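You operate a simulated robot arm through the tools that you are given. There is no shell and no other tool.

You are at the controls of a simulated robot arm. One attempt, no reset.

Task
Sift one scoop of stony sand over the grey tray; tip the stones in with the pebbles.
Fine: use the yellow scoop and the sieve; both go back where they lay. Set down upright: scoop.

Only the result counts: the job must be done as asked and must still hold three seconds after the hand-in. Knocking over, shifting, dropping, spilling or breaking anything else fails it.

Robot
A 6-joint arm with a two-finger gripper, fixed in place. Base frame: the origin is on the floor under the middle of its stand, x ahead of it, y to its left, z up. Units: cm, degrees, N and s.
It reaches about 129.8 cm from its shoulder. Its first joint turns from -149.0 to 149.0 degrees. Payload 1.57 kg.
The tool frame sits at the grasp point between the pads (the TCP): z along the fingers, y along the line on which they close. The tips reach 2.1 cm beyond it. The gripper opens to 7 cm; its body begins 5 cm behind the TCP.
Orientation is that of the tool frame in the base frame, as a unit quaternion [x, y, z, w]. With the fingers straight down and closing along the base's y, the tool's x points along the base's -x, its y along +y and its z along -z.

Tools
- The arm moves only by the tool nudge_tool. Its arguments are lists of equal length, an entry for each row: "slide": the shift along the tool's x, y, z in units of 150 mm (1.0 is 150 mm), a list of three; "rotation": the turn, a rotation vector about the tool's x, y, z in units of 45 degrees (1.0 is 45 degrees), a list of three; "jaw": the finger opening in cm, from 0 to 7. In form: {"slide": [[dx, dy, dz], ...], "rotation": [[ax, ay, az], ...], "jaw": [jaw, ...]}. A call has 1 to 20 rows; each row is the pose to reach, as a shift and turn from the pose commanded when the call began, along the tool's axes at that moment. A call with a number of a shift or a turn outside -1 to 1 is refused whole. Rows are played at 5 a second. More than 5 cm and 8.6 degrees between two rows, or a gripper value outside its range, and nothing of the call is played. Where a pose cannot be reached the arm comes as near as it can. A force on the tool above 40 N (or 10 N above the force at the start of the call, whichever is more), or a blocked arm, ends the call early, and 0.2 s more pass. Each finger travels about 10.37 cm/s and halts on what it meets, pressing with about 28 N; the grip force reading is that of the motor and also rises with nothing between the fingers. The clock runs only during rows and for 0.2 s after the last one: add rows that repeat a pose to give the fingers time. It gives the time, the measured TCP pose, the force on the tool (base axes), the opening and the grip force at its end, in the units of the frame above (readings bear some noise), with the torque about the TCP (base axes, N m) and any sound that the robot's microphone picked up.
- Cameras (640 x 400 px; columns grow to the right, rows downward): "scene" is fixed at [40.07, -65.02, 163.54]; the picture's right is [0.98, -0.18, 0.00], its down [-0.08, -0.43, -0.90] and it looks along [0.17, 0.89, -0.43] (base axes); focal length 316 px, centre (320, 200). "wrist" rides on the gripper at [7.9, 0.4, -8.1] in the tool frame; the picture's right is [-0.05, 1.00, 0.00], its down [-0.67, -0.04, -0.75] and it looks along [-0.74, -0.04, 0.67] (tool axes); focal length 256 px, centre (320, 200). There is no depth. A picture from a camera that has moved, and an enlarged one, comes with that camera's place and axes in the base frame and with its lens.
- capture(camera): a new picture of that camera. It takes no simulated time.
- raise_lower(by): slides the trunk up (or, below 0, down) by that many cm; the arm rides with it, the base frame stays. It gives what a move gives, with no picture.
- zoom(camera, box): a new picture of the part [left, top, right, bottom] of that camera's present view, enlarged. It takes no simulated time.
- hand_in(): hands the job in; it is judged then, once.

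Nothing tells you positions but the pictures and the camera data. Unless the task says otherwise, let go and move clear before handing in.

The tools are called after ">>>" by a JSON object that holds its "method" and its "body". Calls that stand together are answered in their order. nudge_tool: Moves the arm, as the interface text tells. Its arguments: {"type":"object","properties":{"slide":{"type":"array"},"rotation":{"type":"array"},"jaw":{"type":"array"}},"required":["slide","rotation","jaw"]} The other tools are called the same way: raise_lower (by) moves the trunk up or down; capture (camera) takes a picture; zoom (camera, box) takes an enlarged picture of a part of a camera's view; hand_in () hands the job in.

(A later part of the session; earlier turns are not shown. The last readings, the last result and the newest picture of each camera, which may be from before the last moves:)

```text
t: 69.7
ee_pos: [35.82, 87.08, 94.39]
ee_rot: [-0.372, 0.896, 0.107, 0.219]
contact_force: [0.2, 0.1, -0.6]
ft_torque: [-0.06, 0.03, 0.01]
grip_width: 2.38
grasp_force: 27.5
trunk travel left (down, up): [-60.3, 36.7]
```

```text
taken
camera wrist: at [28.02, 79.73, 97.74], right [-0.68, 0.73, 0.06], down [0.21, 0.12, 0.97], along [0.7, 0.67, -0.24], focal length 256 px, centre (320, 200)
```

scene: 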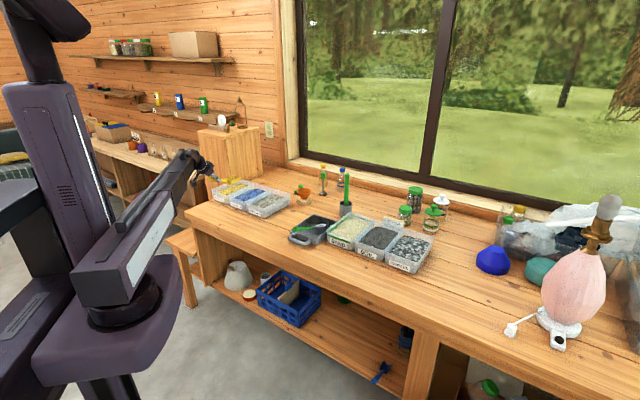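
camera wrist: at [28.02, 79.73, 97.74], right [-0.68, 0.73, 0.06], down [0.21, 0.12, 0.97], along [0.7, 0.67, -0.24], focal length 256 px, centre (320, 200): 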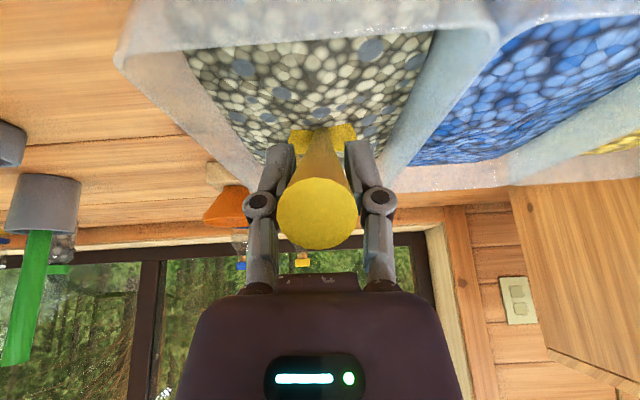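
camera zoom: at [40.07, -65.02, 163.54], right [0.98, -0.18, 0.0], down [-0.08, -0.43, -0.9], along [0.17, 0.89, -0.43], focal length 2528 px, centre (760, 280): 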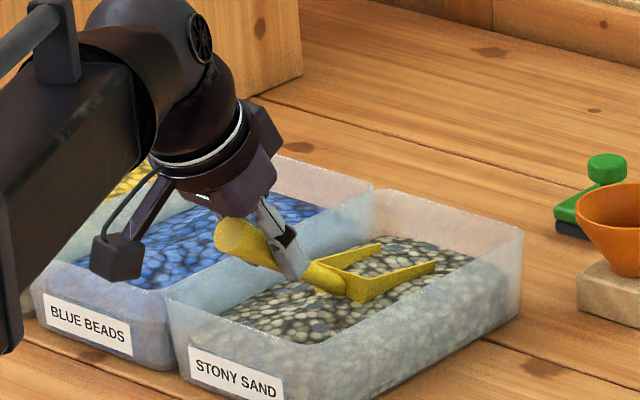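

>>> {"method": "nudge_tool", "body": {"slide": [[0, 0, 0], [0, 0, 0]], "rotation": [[-0.0005, -0.111, -0.0035], [-0.001, -0.222, -0.007]], "jaw": [0.5, 0.5]}}

>>> {"method": "raise_lower", "body": {"by": -3}}

>>> {"method": "raise_lower", "body": {"by": -1}}

>>> {"method": "zoom", "body": {"camera": "scene", "box": [225, 165, 305, 215]}}

>>> {"method": "capture", "body": {"camera": "wrist"}}

```text
t: 70.3
ee_pos: [35.8, 87.02, 96.17]
ee_rot: [-0.364, 0.872, 0.139, 0.296]
contact_force: [0.1, 0.0, -1.0]
ft_torque: [-0.06, 0.06, -0.03]
grip_width: 2.36
grasp_force: 27.6
out of reach, approached as far as the arm can: row 1, 2
trunk travel left (down, up): [-60.3, 36.7]
```

```text
t: 71.0
ee_pos: [35.78, 87.1, 93.06]
ee_rot: [-0.363, 0.873, 0.139, 0.296]
contact_force: [0.3, 0.2, -0.8]
ft_torque: [-0.04, 0.06, -0.01]
grip_width: 2.38
grasp_force: 28.4
trunk travel left (down, up): [-57.3, 39.7]
```

```text
t: 71.6
ee_pos: [35.83, 87.02, 92.15]
ee_rot: [-0.363, 0.873, 0.139, 0.295]
contact_force: [0.6, 0.0, -0.2]
ft_torque: [-0.05, 0.02, -0.02]
grip_width: 2.38
grasp_force: 28.4
trunk travel left (down, up): [-56.3, 40.7]
```

```text
8.00 times, centred on (265, 190) of scene
camera zoom: at [40.07, -65.02, 163.54], right [0.98, -0.18, 0.0], down [-0.08, -0.43, -0.9], along [0.17, 0.89, -0.43], focal length 2528 px, centre (760, 280)
```

zoom: 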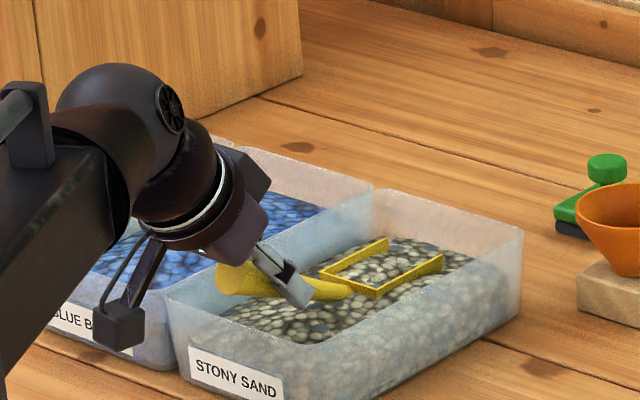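

```text
taken
camera wrist: at [27.69, 79.39, 93.58], right [-0.69, 0.73, 0.06], down [0.09, 0.0, 1.0], along [0.72, 0.69, -0.07], focal length 256 px, centre (320, 200)
```

wrist: 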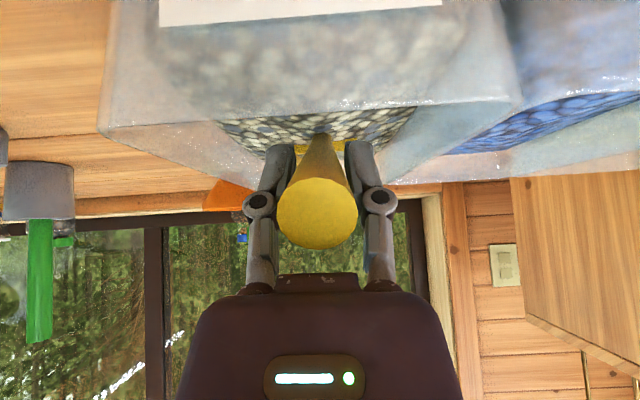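

The scoop is level and submerged with only its rim showing. I'll lift straight up.

>>> {"method": "raise_lower", "body": {"by": 4}}

>>> {"method": "raise_lower", "body": {"by": 8}}

>>> {"method": "zoom", "body": {"camera": "scene", "box": [225, 150, 305, 200]}}

>>> {"method": "zoom", "body": {"camera": "scene", "box": [225, 180, 305, 230]}}

```text
t: 72.4
ee_pos: [35.89, 87.06, 96.09]
ee_rot: [-0.363, 0.873, 0.139, 0.294]
contact_force: [0.6, -0.2, -0.1]
ft_torque: [-0.06, 0.04, 0.0]
grip_width: 2.4
grasp_force: 28.0
trunk travel left (down, up): [-60.3, 36.7]
```

```text
t: 73.6
ee_pos: [35.76, 87.19, 104.13]
ee_rot: [-0.364, 0.873, 0.138, 0.295]
contact_force: [-0.1, 0.1, -0.9]
ft_torque: [-0.07, 0.04, 0.01]
grip_width: 2.39
grasp_force: 27.7
trunk travel left (down, up): [-68.3, 28.7]
```

```text
8.00 times, centred on (265, 175) of scene
camera zoom: at [40.07, -65.02, 163.54], right [0.98, -0.18, 0.0], down [-0.08, -0.43, -0.9], along [0.17, 0.89, -0.43], focal length 2528 px, centre (760, 400)
```

zoom: 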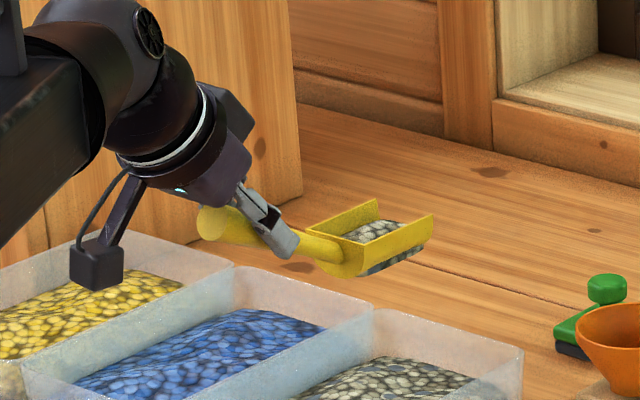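

```text
8.00 times, centred on (265, 205) of scene
camera zoom: at [40.07, -65.02, 163.54], right [0.98, -0.18, 0.0], down [-0.08, -0.43, -0.9], along [0.17, 0.89, -0.43], focal length 2528 px, centre (760, 160)
```

zoom: 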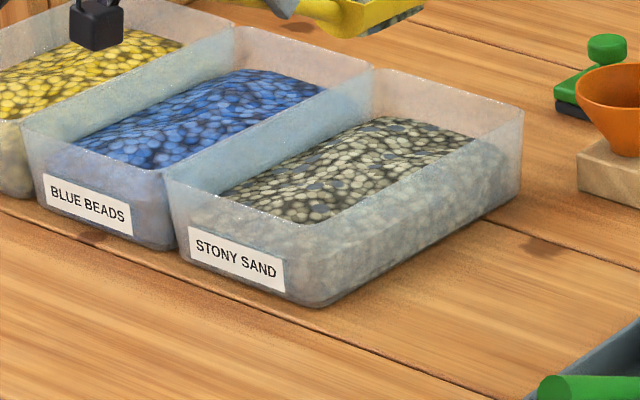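

The scoop is full. I'll carry it level, at moderate speed, to in front of the sieve over the tray.

>>> {"method": "nudge_tool", "body": {"slide": [[0.015, -0.075, -0.015], [0.046, -0.23, -0.045], [0.077, -0.383, -0.074], [0.108, -0.536, -0.104], [0.139, -0.69, -0.134], [0.154, -0.765, -0.149]], "rotation": [[0, 0, 0], [0, 0, 0], [0, 0, 0], [0, 0, 0], [0, 0, 0], [0, 0, 0]], "jaw": [0.5, 0.5, 0.5, 0.5, 0.5, 0.5]}}

>>> {"method": "nudge_tool", "body": {"slide": [[0.015, -0.075, -0.015], [0.046, -0.23, -0.045], [0.077, -0.383, -0.074], [0.108, -0.536, -0.104], [0.139, -0.69, -0.134], [0.154, -0.765, -0.149]], "rotation": [[0, 0, 0], [0, 0, 0], [0, 0, 0], [0, 0, 0], [0, 0, 0], [0, 0, 0]], "jaw": [0.5, 0.5, 0.5, 0.5, 0.5, 0.5]}}

>>> {"method": "nudge_tool", "body": {"slide": [[0.015, -0.075, -0.015], [0.046, -0.23, -0.045], [0.077, -0.383, -0.074], [0.108, -0.536, -0.104], [0.139, -0.69, -0.134], [0.154, -0.765, -0.149], [0.154, -0.765, -0.149]], "rotation": [[0, 0, 0], [0, 0, 0], [0, 0, 0], [0, 0, 0], [0, 0, 0], [0, 0, 0], [0, 0, 0]], "jaw": [0.5, 0.5, 0.5, 0.5, 0.5, 0.5, 0.5]}}

>>> {"method": "zoom", "body": {"camera": "scene", "box": [260, 150, 372, 220]}}

>>> {"method": "capture", "body": {"camera": "wrist"}}

```text
t: 75.0
ee_pos: [41.84, 76.82, 104.14]
ee_rot: [-0.363, 0.873, 0.138, 0.296]
contact_force: [0.1, 0.1, -0.3]
ft_torque: [-0.04, 0.03, 0.02]
grip_width: 2.37
grasp_force: 27.7
trunk travel left (down, up): [-68.3, 28.7]
```

```text
t: 76.4
ee_pos: [47.81, 66.29, 104.14]
ee_rot: [-0.363, 0.873, 0.139, 0.295]
contact_force: [-0.9, 0.3, -0.1]
ft_torque: [-0.06, 0.05, 0.0]
grip_width: 2.38
grasp_force: 27.3
trunk travel left (down, up): [-68.3, 28.7]
```

```text
t: 78.0
ee_pos: [53.75, 56.21, 104.04]
ee_rot: [-0.363, 0.873, 0.139, 0.295]
contact_force: [0.5, 0.0, -0.8]
ft_torque: [-0.04, 0.0, 0.03]
grip_width: 2.38
grasp_force: 27.2
trunk travel left (down, up): [-68.3, 28.7]
```

```text
5.71 times, centred on (316, 185) of scene
camera zoom: at [40.07, -65.02, 163.54], right [0.98, -0.18, 0.0], down [-0.08, -0.43, -0.9], along [0.17, 0.89, -0.43], focal length 1806 px, centre (343, 286)
```

zoom: 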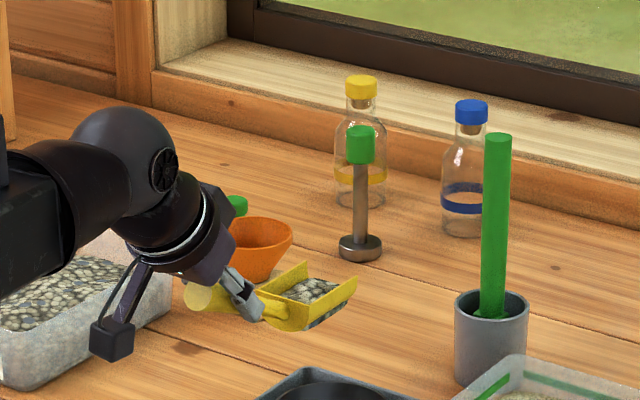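

```text
taken
camera wrist: at [45.63, 48.56, 105.58], right [-0.69, 0.73, 0.06], down [0.09, 0.0, 1.0], along [0.72, 0.69, -0.07], focal length 256 px, centre (320, 200)
```

wrist: 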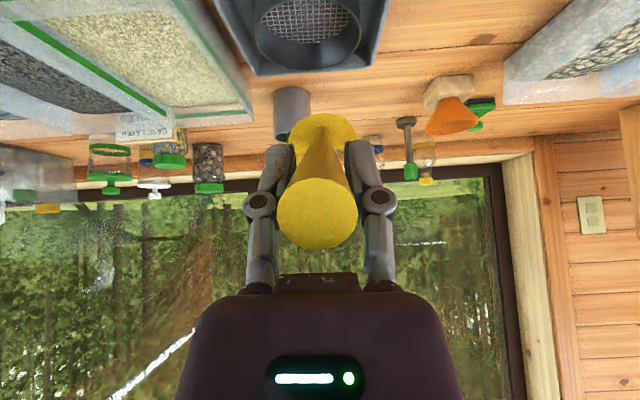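

I'm aligned with the sieve to within 3 mm. I'll raise a bit and tip the lip down over the sieve centre, moving forward as it pitches.

>>> {"method": "raise_lower", "body": {"by": 4.3}}

>>> {"method": "nudge_tool", "body": {"slide": [[-0.053, -0.021, 0.041], [-0.117, -0.023, 0.091], [-0.191, -0.024, 0.15], [-0.275, -0.026, 0.216]], "rotation": [[0.001, 0.167, 0.005], [0.001, 0.333, 0.011], [0.002, 0.5, 0.016], [0.003, 0.667, 0.022]], "jaw": [0.5, 0.5, 0.5, 0.5]}}

>>> {"method": "zoom", "body": {"camera": "scene", "box": [260, 160, 372, 230]}}

>>> {"method": "capture", "body": {"camera": "wrist"}}

```text
t: 78.8
ee_pos: [53.7, 56.21, 108.47]
ee_rot: [-0.364, 0.873, 0.138, 0.295]
contact_force: [-0.4, -0.6, -0.8]
ft_torque: [-0.08, 0.06, -0.03]
grip_width: 2.38
grasp_force: 28.3
trunk travel left (down, up): [-72.6, 24.4]
```

```text
t: 79.8
ee_pos: [57.79, 59.75, 104.65]
ee_rot: [-0.379, 0.923, 0.041, 0.057]
contact_force: [-0.4, -0.7, -1.5]
ft_torque: [-0.04, 0.02, -0.01]
grip_width: 2.39
grasp_force: 28.0
out of reach, approached as far as the arm can: row 1, 2, 3, 4
trunk travel left (down, up): [-72.6, 24.4]
```

```text
5.71 times, centred on (316, 195) of scene
camera zoom: at [40.07, -65.02, 163.54], right [0.98, -0.18, 0.0], down [-0.08, -0.43, -0.9], along [0.17, 0.89, -0.43], focal length 1806 px, centre (343, 229)
```

zoom: 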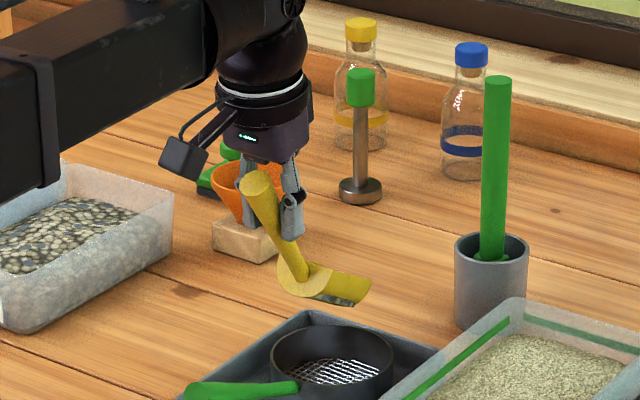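

```text
taken
camera wrist: at [51.25, 53.65, 111.51], right [-0.67, 0.74, 0.04], down [0.44, 0.35, 0.83], along [0.6, 0.57, -0.56], focal length 256 px, centre (320, 200)
```

wrist: 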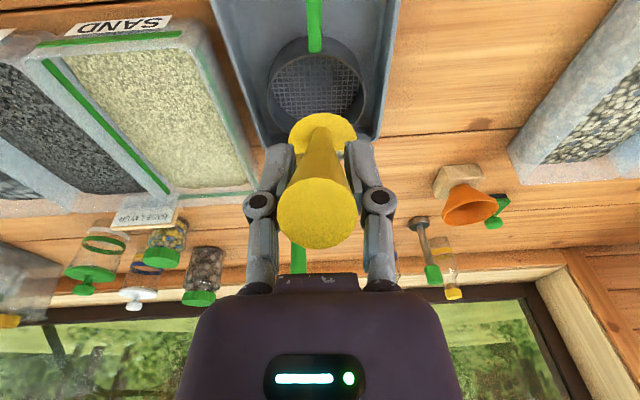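

>>> {"method": "zoom", "body": {"camera": "scene", "box": [292, 195, 348, 230]}}

>>> {"method": "zoom", "body": {"camera": "wrist", "box": [240, 30, 400, 130]}}

```text
11.43 times, centred on (320, 212) of scene
camera zoom: at [40.07, -65.02, 163.54], right [0.98, -0.18, 0.0], down [-0.08, -0.43, -0.9], along [0.17, 0.89, -0.43], focal length 3611 px, centre (320, 57)
```

zoom: 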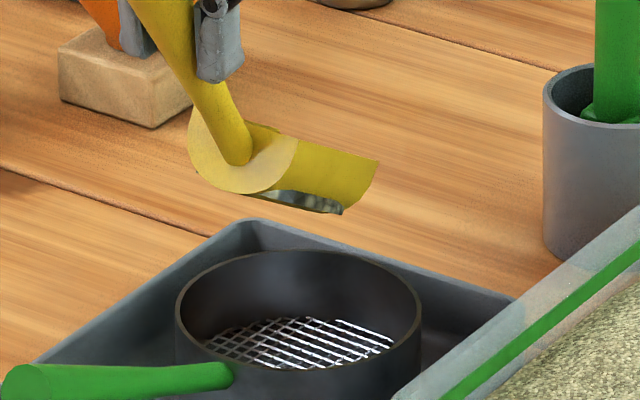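

```text
4.00 times, centred on (320, 80) of wrist
camera zoom: at [51.25, 53.65, 111.51], right [-0.67, 0.74, 0.04], down [0.44, 0.35, 0.83], along [0.6, 0.57, -0.56], focal length 1024 px, centre (320, 680)
```

zoom: 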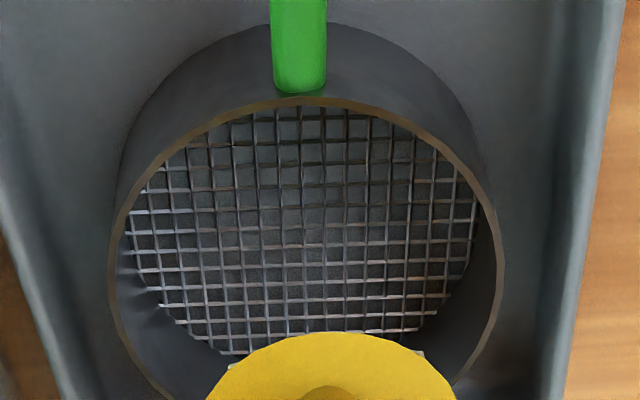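

The lip is over the sieve, perhaps 0.8 cm past centre. I'll continue pitching to about 60° while holding the lip above the sieve centre.

>>> {"method": "nudge_tool", "body": {"slide": [[-0.092, 0, 0.013], [-0.198, 0, 0.028], [-0.317, 0, 0.045], [-0.449, 0, 0.064], [-0.449, 0, 0.064], [-0.449, 0, 0.064]], "rotation": [[0.001, 0.167, 0.005], [0.002, 0.333, 0.011], [0.003, 0.5, 0.016], [0.004, 0.667, 0.021], [0.004, 0.667, 0.021], [0.004, 0.667, 0.021]], "jaw": [0.5, 0.5, 0.5, 0.5, 0.5, 0.5]}}

>>> {"method": "zoom", "body": {"camera": "scene", "box": [260, 165, 372, 235]}}

>>> {"method": "capture", "body": {"camera": "wrist"}}

```text
t: 81.2
ee_pos: [62.5, 64.48, 105.87]
ee_rot: [-0.369, 0.909, -0.059, -0.182]
contact_force: [-0.5, -0.6, -0.3]
ft_torque: [0.0, -0.02, -0.03]
grip_width: 2.36
grasp_force: 28.0
out of reach, approached as far as the arm can: row 4, 5, 6
trunk travel left (down, up): [-72.6, 24.4]
```

```text
5.71 times, centred on (316, 200) of scene
camera zoom: at [40.07, -65.02, 163.54], right [0.98, -0.18, 0.0], down [-0.08, -0.43, -0.9], along [0.17, 0.89, -0.43], focal length 1806 px, centre (343, 200)
```

zoom: 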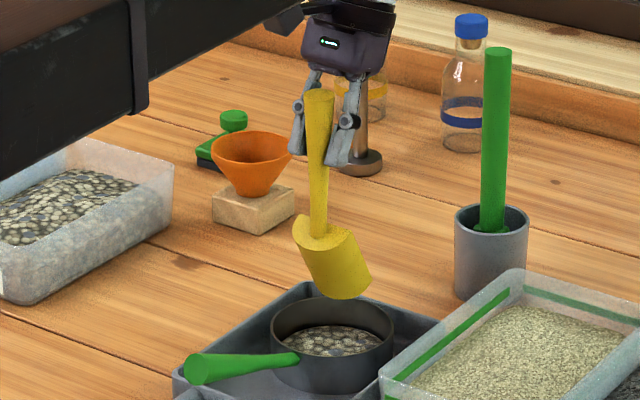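

```text
taken
camera wrist: at [59.3, 61.84, 116.27], right [-0.66, 0.75, 0.01], down [0.68, 0.59, 0.44], along [0.33, 0.29, -0.9], focal length 256 px, centre (320, 200)
```

wrist: 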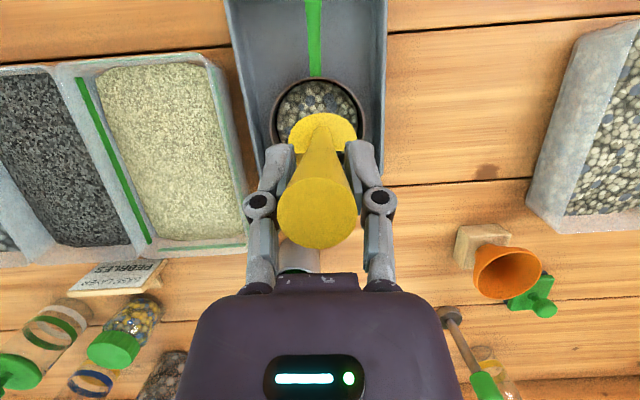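

The stony sand is in the sieve. I'll tip a little further to be sure the scoop is empty, then raise and return it to level.

>>> {"method": "nudge_tool", "body": {"slide": [[-0.1234, 0, -0.05], [-0.1234, 0, -0.05], [-0.1234, 0, -0.05]], "rotation": [[0.001, 0.17, 0.006], [0.001, 0.17, 0.006], [0.001, 0.17, 0.006]], "jaw": [0.5, 0.5, 0.5]}}

>>> {"method": "raise_lower", "body": {"by": 4}}

>>> {"method": "nudge_tool", "body": {"slide": [[0.1234, 0, 0.05], [0.247, 0, 0.1], [0.34, 0, 0.137], [0.42, 0, 0.17], [0.5, 0, 0.202], [0.58, 0, 0.234]], "rotation": [[-0.001, -0.167, -0.005], [-0.002, -0.333, -0.011], [-0.003, -0.5, -0.016], [-0.005, -0.667, -0.021], [-0.006, -0.833, -0.027], [-0.007, -1.0, -0.032]], "jaw": [0.5, 0.5, 0.5, 0.5, 0.5, 0.5]}}

>>> {"method": "capture", "body": {"camera": "wrist"}}

>>> {"method": "zoom", "body": {"camera": "scene", "box": [260, 165, 372, 235]}}

```text
t: 82.0
ee_pos: [63.73, 66.19, 106.3]
ee_rot: [-0.365, 0.905, -0.068, -0.21]
contact_force: [0.1, 0.6, -0.4]
ft_torque: [-0.01, -0.03, 0.01]
grip_width: 2.38
grasp_force: 27.9
out of reach, approached as far as the arm can: row 1, 2, 3
trunk travel left (down, up): [-72.6, 24.4]
```

```text
t: 82.9
ee_pos: [63.79, 66.14, 110.34]
ee_rot: [-0.365, 0.904, -0.069, -0.21]
contact_force: [0.6, 1.1, -1.2]
ft_torque: [0.01, 0.01, -0.05]
grip_width: 2.37
grasp_force: 28.1
trunk travel left (down, up): [-76.6, 20.4]
```

```text
t: 84.3
ee_pos: [57.02, 59.5, 109.6]
ee_rot: [-0.374, 0.911, 0.082, 0.152]
contact_force: [0.5, -0.4, 0.3]
ft_torque: [-0.01, 0.0, 0.0]
grip_width: 2.39
grasp_force: 28.3
out of reach, approached as far as the arm can: row 1, 2, 3, 4, 5, 6
trunk travel left (down, up): [-76.6, 20.4]
```

```text
taken
camera wrist: at [49.53, 52.61, 114.51], right [-0.67, 0.74, 0.05], down [0.31, 0.22, 0.93], along [0.67, 0.64, -0.38], focal length 256 px, centre (320, 200)
```

wrist: 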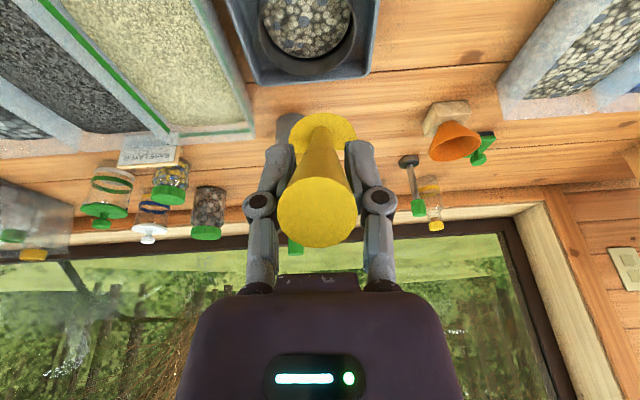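

```text
5.71 times, centred on (316, 200) of scene
camera zoom: at [40.07, -65.02, 163.54], right [0.98, -0.18, 0.0], down [-0.08, -0.43, -0.9], along [0.17, 0.89, -0.43], focal length 1806 px, centre (343, 200)
```

zoom: 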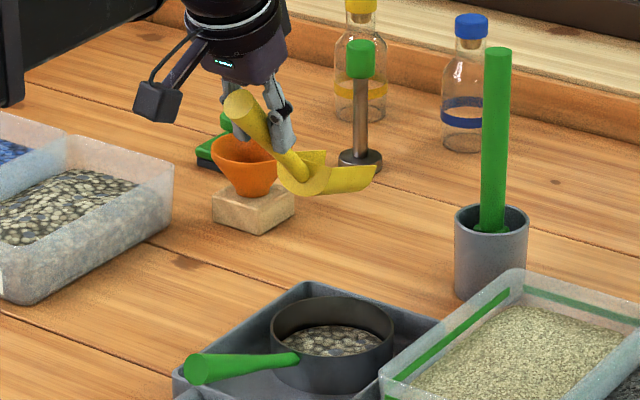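

The scoop is empty and the sieve holds the stony sand. I'll level the scoop and carry it back toward where it lay.

>>> {"method": "nudge_tool", "body": {"slide": [[0, 0, 0], [0, 0, 0], [0, 0, 0], [0, 0, 0]], "rotation": [[-0.001, -0.135, -0.004], [-0.002, -0.27, -0.009], [-0.003, -0.407, -0.013], [-0.003, -0.407, -0.013]], "jaw": [0.5, 0.5, 0.5, 0.5]}}

>>> {"method": "nudge_tool", "body": {"slide": [[0.0345, 0.285, -0.017], [0.069, 0.57, -0.034], [0.1035, 0.855, -0.0505]], "rotation": [[0, 0, 0], [0, 0, 0], [0, 0, 0]], "jaw": [0.5, 0.5, 0.5]}}

>>> {"method": "nudge_tool", "body": {"slide": [[0.0345, 0.285, -0.017], [0.069, 0.57, -0.034], [0.1035, 0.855, -0.0505]], "rotation": [[0, 0, 0], [0, 0, 0], [0, 0, 0]], "jaw": [0.5, 0.5, 0.5]}}

>>> {"method": "nudge_tool", "body": {"slide": [[0.0345, 0.285, -0.017], [0.069, 0.57, -0.034], [0.1035, 0.855, -0.0505]], "rotation": [[0, 0, 0], [0, 0, 0], [0, 0, 0]], "jaw": [0.5, 0.5, 0.5]}}

>>> {"method": "nudge_tool", "body": {"slide": [[0.0345, 0.285, -0.017], [0.069, 0.57, -0.034], [0.1035, 0.855, -0.0505], [0.1035, 0.855, -0.0505]], "rotation": [[0, 0, 0], [0, 0, 0], [0, 0, 0], [0, 0, 0]], "jaw": [0.5, 0.5, 0.5, 0.5]}}

>>> {"method": "capture", "body": {"camera": "scene"}}

```text
t: 85.3
ee_pos: [57.04, 59.68, 112.26]
ee_rot: [-0.36, 0.874, 0.14, 0.295]
contact_force: [-0.7, -0.5, -0.5]
ft_torque: [-0.03, 0.08, -0.02]
grip_width: 2.37
grasp_force: 28.5
out of reach, approached as far as the arm can: row 1, 2, 3, 4
trunk travel left (down, up): [-76.6, 20.4]
```

```text
t: 86.1
ee_pos: [46.67, 67.6, 112.45]
ee_rot: [-0.361, 0.874, 0.14, 0.295]
contact_force: [-0.6, 0.5, -0.3]
ft_torque: [-0.05, 0.04, -0.02]
grip_width: 2.37
grasp_force: 28.2
trunk travel left (down, up): [-76.6, 20.4]
```

```text
t: 86.9
ee_pos: [36.34, 75.33, 112.4]
ee_rot: [-0.36, 0.874, 0.141, 0.295]
contact_force: [-0.5, 0.5, -1.3]
ft_torque: [-0.04, 0.04, 0.01]
grip_width: 2.36
grasp_force: 28.2
trunk travel left (down, up): [-76.6, 20.4]
```

```text
t: 87.7
ee_pos: [25.76, 83.2, 112.39]
ee_rot: [-0.36, 0.874, 0.141, 0.295]
contact_force: [0.2, -0.1, -0.7]
ft_torque: [-0.07, 0.08, -0.01]
grip_width: 2.36
grasp_force: 28.1
trunk travel left (down, up): [-76.6, 20.4]
```

```text
t: 88.7
ee_pos: [15.4, 90.73, 112.38]
ee_rot: [-0.361, 0.874, 0.141, 0.294]
contact_force: [-0.5, 0.0, -1.5]
ft_torque: [-0.02, 0.04, 0.02]
grip_width: 2.38
grasp_force: 28.2
out of reach, approached as far as the arm can: row 2
trunk travel left (down, up): [-76.6, 20.4]
```

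```text
taken
```

scene: 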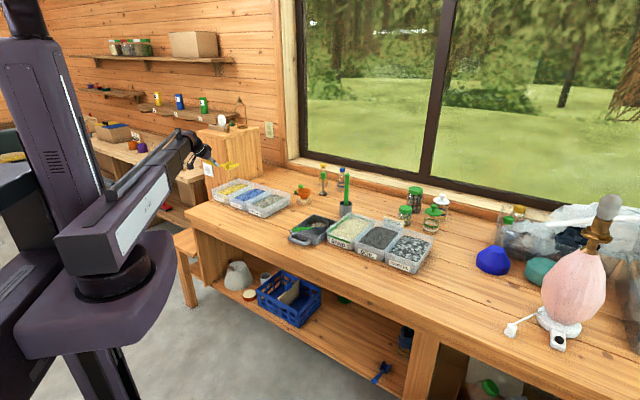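

I'm near the original spot. Now I'll rotate back to the recorded grasp orientation.

>>> {"method": "nudge_tool", "body": {"slide": [[0, 0, 0], [0, 0, 0], [0, 0, 0], [0, 0, 0], [0, 0, 0], [0, 0, 0]], "rotation": [[0.1057, -0.0057, 0.1341], [0.2113, -0.0113, 0.2682], [0.317, -0.017, 0.4023], [0.4227, -0.0227, 0.5364], [0.5283, -0.0283, 0.6705], [0.634, -0.034, 0.8046]], "jaw": [0.5, 0.5, 0.5, 0.5, 0.5, 0.5]}}

>>> {"method": "nudge_tool", "body": {"slide": [[0, 0, 0], [0, 0, 0], [0, 0, 0], [0, 0, 0], [0, 0, 0], [0, 0, 0], [0, 0, 0]], "rotation": [[0.1057, -0.0057, 0.1341], [0.2113, -0.0113, 0.2682], [0.317, -0.017, 0.4023], [0.4227, -0.0227, 0.5364], [0.5283, -0.0283, 0.6705], [0.634, -0.034, 0.8046], [0.634, -0.034, 0.8046]], "jaw": [0.5, 0.5, 0.5, 0.5, 0.5, 0.5, 0.5]}}

>>> {"method": "capture", "body": {"camera": "wrist"}}

```text
t: 90.1
ee_pos: [15.53, 90.79, 112.38]
ee_rot: [0.011, 0.945, 0.013, 0.327]
contact_force: [0.0, 0.7, -0.8]
ft_torque: [0.01, 0.08, -0.02]
grip_width: 2.4
grasp_force: 28.1
trunk travel left (down, up): [-76.6, 20.4]
```

```text
t: 91.7
ee_pos: [15.47, 90.81, 112.48]
ee_rot: [0.379, 0.865, -0.117, 0.307]
contact_force: [-0.8, 0.1, 0.0]
ft_torque: [0.04, 0.02, 0.03]
grip_width: 2.37
grasp_force: 27.9
trunk travel left (down, up): [-76.6, 20.4]
```

```text
taken
camera wrist: at [8.11, 99.36, 113.88], right [0.76, 0.65, 0.06], down [-0.01, -0.09, 1.0], along [0.65, -0.75, -0.06], focal length 256 px, centre (320, 200)
```

wrist: 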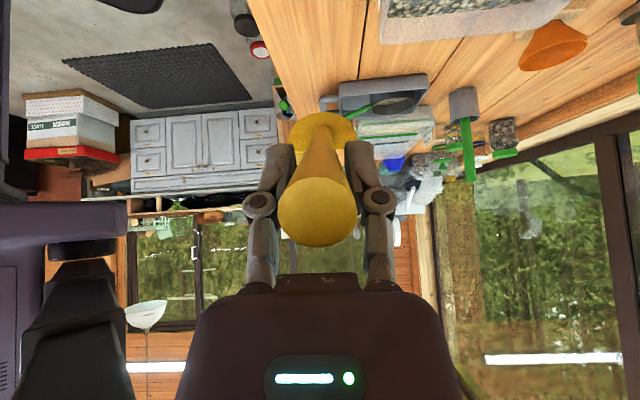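

The orientation matches. I'll make a small position correction and then lower the scoop to the bench.

>>> {"method": "nudge_tool", "body": {"slide": [[-0.0114, -0.042, 0.0074], [-0.0114, -0.042, 0.0074]], "rotation": [[0, 0, 0], [0, 0, 0]], "jaw": [0.5, 0.5]}}

>>> {"method": "raise_lower", "body": {"by": -20}}

>>> {"method": "capture", "body": {"camera": "wrist"}}

>>> {"method": "zoom", "body": {"camera": "scene", "box": [190, 175, 270, 225]}}

```text
t: 92.3
ee_pos: [15.21, 90.29, 112.55]
ee_rot: [0.379, 0.865, -0.117, 0.307]
contact_force: [-0.3, -0.8, -0.5]
ft_torque: [0.04, 0.05, -0.03]
grip_width: 2.4
grasp_force: 28.5
trunk travel left (down, up): [-76.6, 20.4]
```

```text
t: 94.5
ee_pos: [15.21, 90.32, 92.48]
ee_rot: [0.379, 0.865, -0.116, 0.306]
contact_force: [0.4, 0.0, -0.5]
ft_torque: [0.06, 0.02, 0.03]
grip_width: 2.38
grasp_force: 28.3
trunk travel left (down, up): [-56.6, 40.4]
```

```text
taken
camera wrist: at [7.76, 98.81, 93.88], right [0.75, 0.65, 0.06], down [-0.01, -0.09, 1.0], along [0.66, -0.75, -0.06], focal length 256 px, centre (320, 200)
```

wrist: 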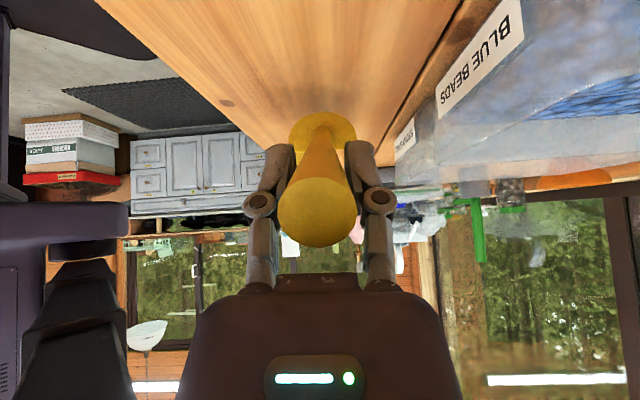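

```text
8.00 times, centred on (230, 200) of scene
camera zoom: at [40.07, -65.02, 163.54], right [0.98, -0.18, 0.0], down [-0.08, -0.43, -0.9], along [0.17, 0.89, -0.43], focal length 2528 px, centre (1040, 200)
```

zoom: 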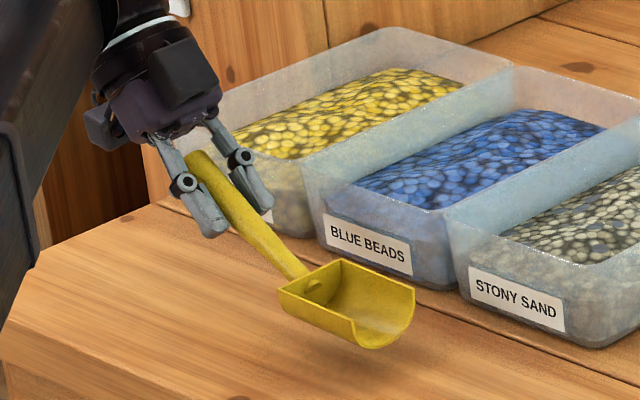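

The scoop is hovering 2.4 cm over its original spot. I'll come down the last bit slowly.

>>> {"method": "raise_lower", "body": {"by": -1.8}}

>>> {"method": "raise_lower", "body": {"by": -0.4}}

>>> {"method": "raise_lower", "body": {"by": -0.2}}

>>> {"method": "zoom", "body": {"camera": "scene", "box": [190, 175, 270, 225]}}

```text
t: 95.1
ee_pos: [15.26, 90.28, 90.69]
ee_rot: [0.38, 0.865, -0.117, 0.306]
contact_force: [0.4, 0.1, -1.2]
ft_torque: [0.05, 0.05, -0.01]
grip_width: 2.41
grasp_force: 27.5
trunk travel left (down, up): [-54.8, 42.2]
```

```text
t: 95.6
ee_pos: [15.13, 90.26, 90.36]
ee_rot: [0.379, 0.865, -0.117, 0.307]
contact_force: [-1.1, 1.3, 5.7]
ft_torque: [-0.59, -0.49, 0.01]
grip_width: 2.39
grasp_force: 27.7
trunk travel left (down, up): [-54.4, 42.6]
```

```text
t: 96.2
ee_pos: [15.07, 90.27, 90.08]
ee_rot: [0.38, 0.865, -0.117, 0.306]
contact_force: [-1.8, 3.9, 13.9]
ft_torque: [-0.48, -0.56, 0.07]
grip_width: 2.38
grasp_force: 28.4
trunk travel left (down, up): [-54.2, 42.8]
```

```text
8.00 times, centred on (230, 200) of scene
camera zoom: at [40.07, -65.02, 163.54], right [0.98, -0.18, 0.0], down [-0.08, -0.43, -0.9], along [0.17, 0.89, -0.43], focal length 2528 px, centre (1040, 200)
```

zoom: 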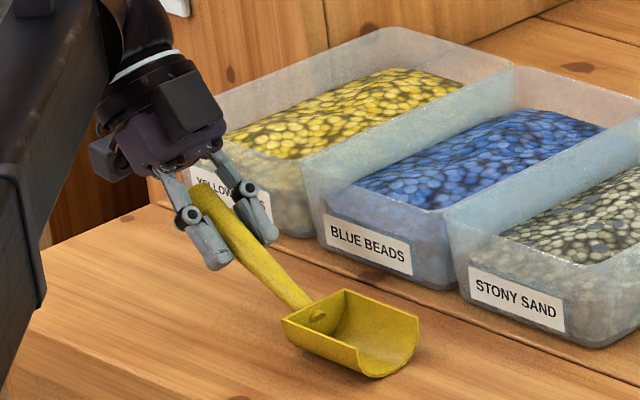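

It's in contact with the bench. I'll ease off 0.2 cm and open the jaws.

>>> {"method": "raise_lower", "body": {"by": 0.2}}

>>> {"method": "nudge_tool", "body": {"slide": [[0, 0, 0], [0, 0, 0], [0, 0, 0], [0, 0, 0], [0, 0, 0]], "rotation": [[0, 0, 0], [0, 0, 0], [0, 0, 0], [0, 0, 0], [0, 0, 0]], "jaw": [3, 4, 5, 5, 5]}}

>>> {"method": "zoom", "body": {"camera": "scene", "box": [190, 175, 270, 225]}}

>>> {"method": "capture", "body": {"camera": "wrist"}}

```text
t: 96.7
ee_pos: [15.2, 90.27, 90.32]
ee_rot: [0.379, 0.865, -0.117, 0.307]
contact_force: [0.6, -0.4, -0.7]
ft_torque: [0.07, 0.04, 0.02]
grip_width: 2.39
grasp_force: 28.1
trunk travel left (down, up): [-54.4, 42.6]
```

```text
t: 97.9
ee_pos: [15.12, 90.24, 90.26]
ee_rot: [0.379, 0.865, -0.117, 0.306]
contact_force: [-0.2, 0.2, -0.3]
ft_torque: [0.0, 0.01, 0.01]
grip_width: 4.96
grasp_force: 0.0
trunk travel left (down, up): [-54.4, 42.6]
```

```text
8.00 times, centred on (230, 200) of scene
camera zoom: at [40.07, -65.02, 163.54], right [0.98, -0.18, 0.0], down [-0.08, -0.43, -0.9], along [0.17, 0.89, -0.43], focal length 2528 px, centre (1040, 200)
```

zoom: 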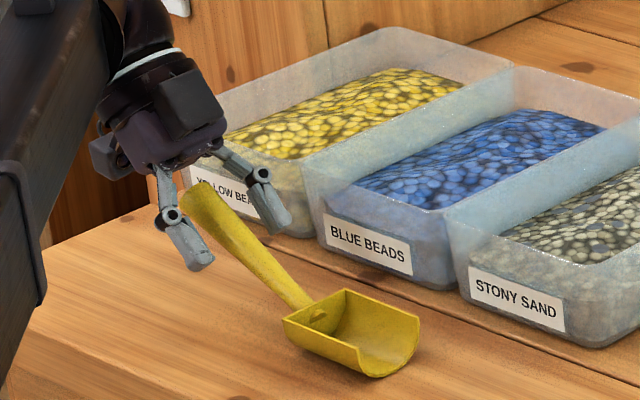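

```text
taken
camera wrist: at [7.76, 98.82, 91.68], right [0.75, 0.65, 0.06], down [-0.01, -0.09, 1.0], along [0.66, -0.75, -0.06], focal length 256 px, centre (320, 200)
```

wrist: 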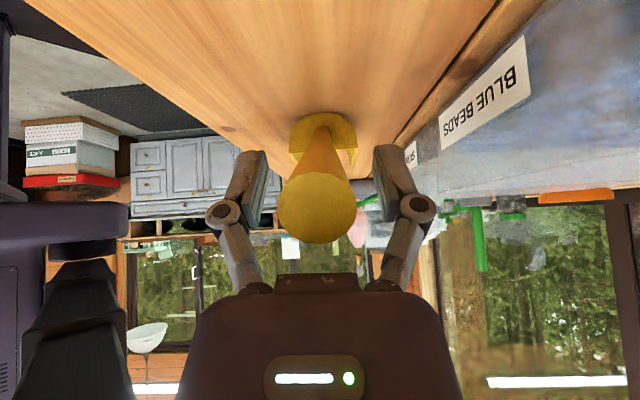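

The scoop is back in place, upright. I'll rise clear, rotate to face the bench, and return to the sieve.

>>> {"method": "raise_lower", "body": {"by": 10}}

>>> {"method": "nudge_tool", "body": {"slide": [[0, 0, 0], [0, 0, 0], [0, 0, 0], [0, 0, 0], [0, 0, 0], [0, 0, 0]], "rotation": [[-0.103, 0, -0.13], [-0.206, 0, -0.26], [-0.309, 0, -0.39], [-0.412, 0, -0.521], [-0.515, 0, -0.651], [-0.6176, 0, -0.781]], "jaw": [5, 5, 5, 5, 5, 5]}}

>>> {"method": "nudge_tool", "body": {"slide": [[0, 0, 0], [0, 0, 0], [0, 0, 0], [0, 0, 0], [0, 0, 0], [0, 0, 0], [0, 0, 0]], "rotation": [[-0.103, 0, -0.13], [-0.206, 0, -0.26], [-0.309, 0, -0.39], [-0.412, 0, -0.521], [-0.515, 0, -0.651], [-0.6176, 0, -0.781], [-0.6176, 0, -0.781]], "jaw": [5, 5, 5, 5, 5, 5, 5]}}

>>> {"method": "zoom", "body": {"camera": "scene", "box": [170, 150, 298, 230]}}

```text
t: 99.2
ee_pos: [15.12, 90.26, 100.19]
ee_rot: [0.379, 0.865, -0.116, 0.306]
contact_force: [0.1, 0.2, 1.1]
ft_torque: [-0.01, 0.02, 0.02]
grip_width: 4.99
grasp_force: 0.0
trunk travel left (down, up): [-64.4, 32.6]
```

```text
t: 100.6
ee_pos: [15.29, 90.2, 100.53]
ee_rot: [0.019, 0.941, 0.005, 0.339]
contact_force: [0.3, 0.5, 0.5]
ft_torque: [0.0, 0.0, -0.03]
grip_width: 4.99
grasp_force: 0.0
trunk travel left (down, up): [-64.4, 32.6]
```

```text
t: 102.2
ee_pos: [15.2, 90.28, 100.64]
ee_rot: [-0.345, 0.874, 0.126, 0.318]
contact_force: [0.3, -0.9, 0.1]
ft_torque: [0.0, -0.02, 0.01]
grip_width: 5.0
grasp_force: 0.0
out of reach, approached as far as the arm can: row 2, 3, 4, 5, 6, 7
trunk travel left (down, up): [-64.4, 32.6]
```

```text
5.00 times, centred on (234, 190) of scene
camera zoom: at [40.07, -65.02, 163.54], right [0.98, -0.18, 0.0], down [-0.08, -0.43, -0.9], along [0.17, 0.89, -0.43], focal length 1580 px, centre (750, 250)
```

zoom: 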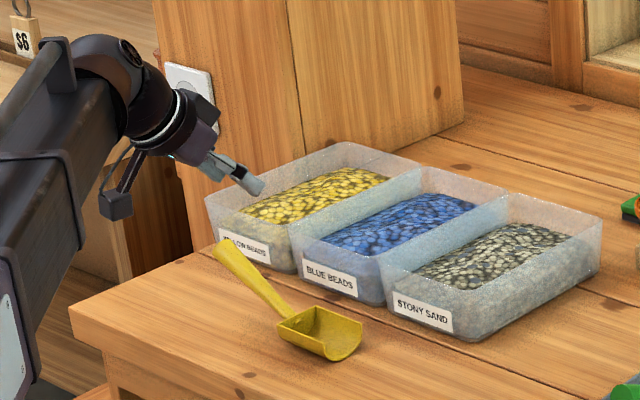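

>>> {"method": "nudge_tool", "body": {"slide": [[-0.0176, -0.284, 0.0144], [-0.0352, -0.569, 0.0288], [-0.0528, -0.853, 0.0433]], "rotation": [[0, 0, 0], [0, 0, 0], [0, 0, 0]], "jaw": [5, 5, 5]}}

>>> {"method": "nudge_tool", "body": {"slide": [[-0.0176, -0.284, 0.0144], [-0.0352, -0.569, 0.0288], [-0.0528, -0.853, 0.0433]], "rotation": [[0, 0, 0], [0, 0, 0], [0, 0, 0]], "jaw": [5, 5, 5]}}

>>> {"method": "nudge_tool", "body": {"slide": [[-0.0176, -0.284, 0.0144], [-0.0352, -0.569, 0.0288], [-0.0528, -0.853, 0.0433]], "rotation": [[0, 0, 0], [0, 0, 0], [0, 0, 0]], "jaw": [5, 5, 5]}}

>>> {"method": "nudge_tool", "body": {"slide": [[-0.0176, -0.284, 0.0144], [-0.0352, -0.569, 0.0288], [-0.0528, -0.853, 0.0433], [-0.0528, -0.853, 0.0433]], "rotation": [[0, 0, 0], [0, 0, 0], [0, 0, 0], [0, 0, 0]], "jaw": [5, 5, 5, 5]}}

>>> {"method": "capture", "body": {"camera": "wrist"}}

>>> {"method": "zoom", "body": {"camera": "scene", "box": [270, 180, 366, 240]}}

```text
t: 103.0
ee_pos: [24.71, 81.64, 100.63]
ee_rot: [-0.343, 0.875, 0.125, 0.318]
contact_force: [0.3, 0.9, -0.9]
ft_torque: [0.01, 0.02, 0.01]
grip_width: 5.0
grasp_force: 0.1
trunk travel left (down, up): [-64.4, 32.6]
```

```text
t: 103.8
ee_pos: [34.21, 73.01, 100.56]
ee_rot: [-0.344, 0.874, 0.126, 0.319]
contact_force: [-0.1, 0.8, 0.1]
ft_torque: [0.03, 0.01, -0.01]
grip_width: 5.01
grasp_force: 0.0
trunk travel left (down, up): [-64.4, 32.6]
```

```text
t: 104.6
ee_pos: [43.68, 64.02, 100.57]
ee_rot: [-0.343, 0.874, 0.127, 0.318]
contact_force: [-0.6, 0.9, 0.4]
ft_torque: [0.02, -0.02, 0.01]
grip_width: 5.0
grasp_force: 0.1
trunk travel left (down, up): [-64.4, 32.6]
```

```text
t: 105.6
ee_pos: [52.91, 55.39, 100.52]
ee_rot: [-0.344, 0.875, 0.126, 0.317]
contact_force: [1.3, -0.5, -0.4]
ft_torque: [-0.01, -0.03, -0.04]
grip_width: 5.0
grasp_force: 0.1
out of reach, approached as far as the arm can: row 3, 4
trunk travel left (down, up): [-64.4, 32.6]
```

```text
taken
camera wrist: at [44.37, 48.19, 101.69], right [-0.65, 0.76, 0.04], down [0.05, -0.01, 1.0], along [0.76, 0.65, -0.03], focal length 256 px, centre (320, 200)
```

wrist: 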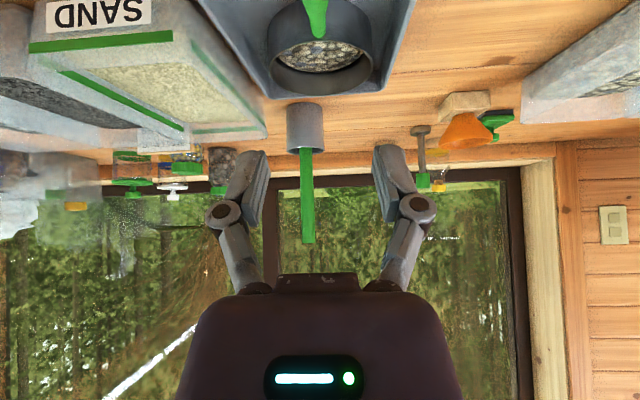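

```text
6.67 times, centred on (318, 210) of scene
camera zoom: at [40.07, -65.02, 163.54], right [0.98, -0.18, 0.0], down [-0.08, -0.43, -0.9], along [0.17, 0.89, -0.43], focal length 2106 px, centre (333, 133)
```

zoom: 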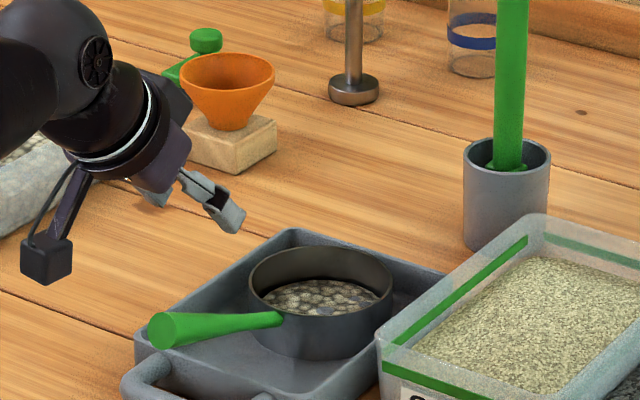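

The gripper is above the sieve handle, 0.4 cm short. I'll correct that and come down.

>>> {"method": "nudge_tool", "body": {"slide": [[-0.0215, 0, 0.018], [-0.0215, 0, 0.018]], "rotation": [[0, 0, 0], [0, 0, 0]], "jaw": [5, 5]}}

>>> {"method": "raise_lower", "body": {"by": -7}}

>>> {"method": "raise_lower", "body": {"by": -2.9}}

>>> {"method": "capture", "body": {"camera": "wrist"}}

>>> {"method": "zoom", "body": {"camera": "scene", "box": [270, 190, 366, 250]}}

```text
t: 106.2
ee_pos: [53.28, 55.85, 100.64]
ee_rot: [-0.343, 0.874, 0.126, 0.319]
contact_force: [0.1, 0.0, -0.6]
ft_torque: [0.01, 0.01, 0.0]
grip_width: 4.98
grasp_force: 0.2
trunk travel left (down, up): [-64.4, 32.6]
```

```text
t: 107.3
ee_pos: [53.15, 55.82, 93.62]
ee_rot: [-0.343, 0.874, 0.126, 0.319]
contact_force: [-0.5, -0.1, -0.6]
ft_torque: [-0.02, -0.01, 0.01]
grip_width: 4.98
grasp_force: 0.0
trunk travel left (down, up): [-57.4, 39.6]
```

```text
t: 108.0
ee_pos: [53.32, 55.8, 90.69]
ee_rot: [-0.343, 0.875, 0.125, 0.319]
contact_force: [0.2, 0.0, 0.7]
ft_torque: [0.01, -0.02, 0.01]
grip_width: 4.98
grasp_force: 0.1
trunk travel left (down, up): [-54.5, 42.5]
```

```text
taken
camera wrist: at [44.68, 48.5, 91.79], right [-0.65, 0.76, 0.04], down [0.05, -0.01, 1.0], along [0.76, 0.65, -0.03], focal length 256 px, centre (320, 200)
```

wrist: 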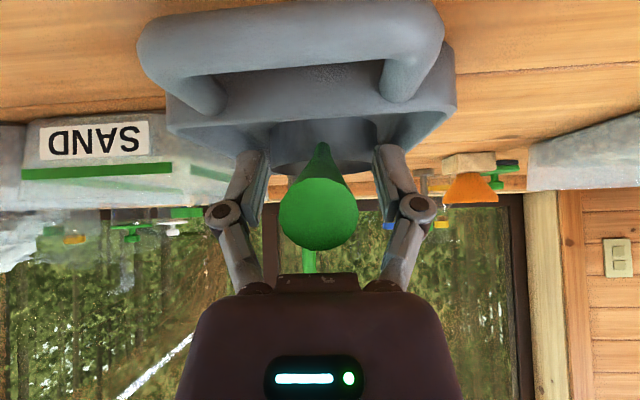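

```text
6.67 times, centred on (318, 220) of scene
camera zoom: at [40.07, -65.02, 163.54], right [0.98, -0.18, 0.0], down [-0.08, -0.43, -0.9], along [0.17, 0.89, -0.43], focal length 2106 px, centre (333, 67)
```

zoom: 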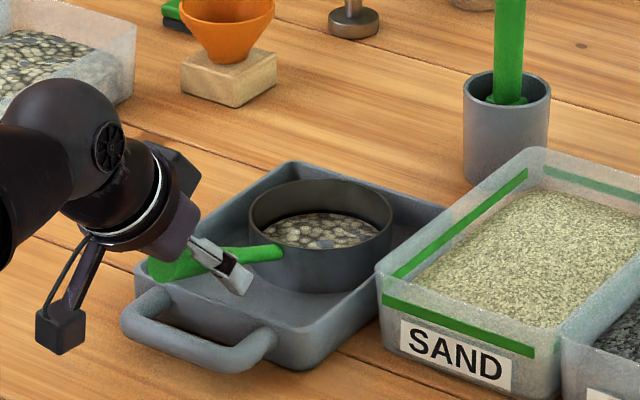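

Same relative pose as before. I'll close on the sieve handle and lift slightly above the tray.

>>> {"method": "nudge_tool", "body": {"slide": [[0, 0, 0], [0, 0, 0], [0, 0, 0], [0, 0, 0], [0, 0, 0]], "rotation": [[0, 0, 0], [0, 0, 0], [0, 0, 0], [0, 0, 0], [0, 0, 0]], "jaw": [3.5, 2.5, 1.5, 0.5, 0.5]}}

>>> {"method": "raise_lower", "body": {"by": 3.5}}

>>> {"method": "capture", "body": {"camera": "wrist"}}

>>> {"method": "zoom", "body": {"camera": "scene", "box": [270, 190, 366, 250]}}

```text
t: 109.2
ee_pos: [53.29, 55.82, 90.83]
ee_rot: [-0.342, 0.875, 0.125, 0.318]
contact_force: [0.6, -0.1, 0.7]
ft_torque: [0.02, -0.02, -0.01]
grip_width: 2.39
grasp_force: 28.1
trunk travel left (down, up): [-54.5, 42.5]
```

```text
t: 110.0
ee_pos: [53.31, 55.75, 94.35]
ee_rot: [-0.343, 0.874, 0.126, 0.319]
contact_force: [-0.2, -0.4, -1.5]
ft_torque: [-0.14, 0.17, -0.01]
grip_width: 2.4
grasp_force: 28.3
trunk travel left (down, up): [-58.0, 39.0]
```

```text
taken
camera wrist: at [44.7, 48.52, 95.27], right [-0.65, 0.76, 0.04], down [0.05, -0.01, 1.0], along [0.76, 0.65, -0.03], focal length 256 px, centre (320, 200)
```

wrist: 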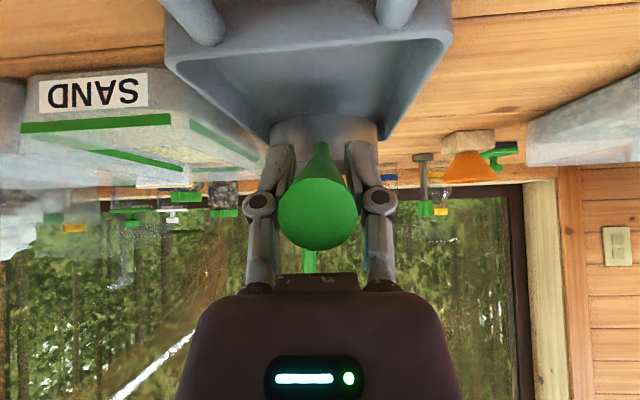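

```text
6.67 times, centred on (318, 220) of scene
camera zoom: at [40.07, -65.02, 163.54], right [0.98, -0.18, 0.0], down [-0.08, -0.43, -0.9], along [0.17, 0.89, -0.43], focal length 2106 px, centre (333, 67)
```

zoom: 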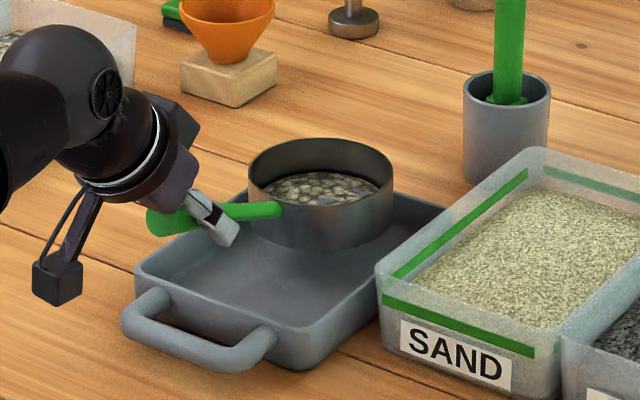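

The sieve with its load is just above the tray. I'll shake it side to side over the tray.

>>> {"method": "nudge_tool", "body": {"slide": [[0, 0.08, 0], [0, -0.08, 0], [0, 0.08, 0], [0, -0.08, 0], [0, 0.08, 0], [0, -0.08, 0], [0, 0.08, 0], [0, -0.08, 0], [0, 0.08, 0], [0, -0.08, 0], [0, 0.08, 0], [0, -0.08, 0], [0, 0.08, 0], [0, -0.08, 0], [0, 0.08, 0], [0, -0.08, 0], [0, 0.08, 0], [0, -0.08, 0], [0, 0, 0], [0, 0, 0]], "rotation": [[0, 0, 0], [0, 0, 0], [0, 0, 0], [0, 0, 0], [0, 0, 0], [0, 0, 0], [0, 0, 0], [0, 0, 0], [0, 0, 0], [0, 0, 0], [0, 0, 0], [0, 0, 0], [0, 0, 0], [0, 0, 0], [0, 0, 0], [0, 0, 0], [0, 0, 0], [0, 0, 0], [0, 0, 0], [0, 0, 0]], "jaw": [0.5, 0.5, 0.5, 0.5, 0.5, 0.5, 0.5, 0.5, 0.5, 0.5, 0.5, 0.5, 0.5, 0.5, 0.5, 0.5, 0.5, 0.5, 0.5, 0.5]}}

>>> {"method": "zoom", "body": {"camera": "scene", "box": [270, 190, 366, 250]}}

>>> {"method": "capture", "body": {"camera": "wrist"}}

```text
t: 114.2
ee_pos: [53.21, 55.75, 94.16]
ee_rot: [-0.343, 0.875, 0.126, 0.318]
contact_force: [-0.6, -0.3, -1.1]
ft_torque: [-0.17, 0.17, -0.01]
grip_width: 2.39
grasp_force: 28.3
trunk travel left (down, up): [-58.0, 39.0]
```

```text
6.67 times, centred on (318, 220) of scene
camera zoom: at [40.07, -65.02, 163.54], right [0.98, -0.18, 0.0], down [-0.08, -0.43, -0.9], along [0.17, 0.89, -0.43], focal length 2106 px, centre (333, 67)
```

zoom: 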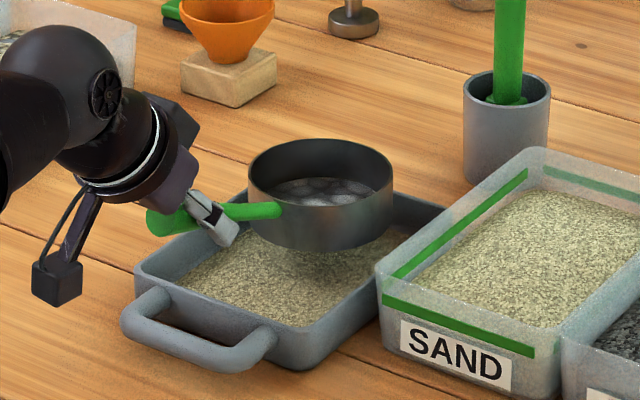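

```text
taken
camera wrist: at [44.67, 48.48, 95.27], right [-0.65, 0.76, 0.04], down [0.05, -0.01, 1.0], along [0.76, 0.65, -0.03], focal length 256 px, centre (320, 200)
```

wrist: 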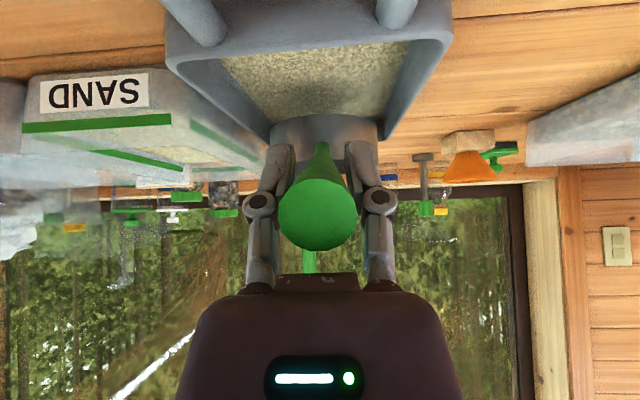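

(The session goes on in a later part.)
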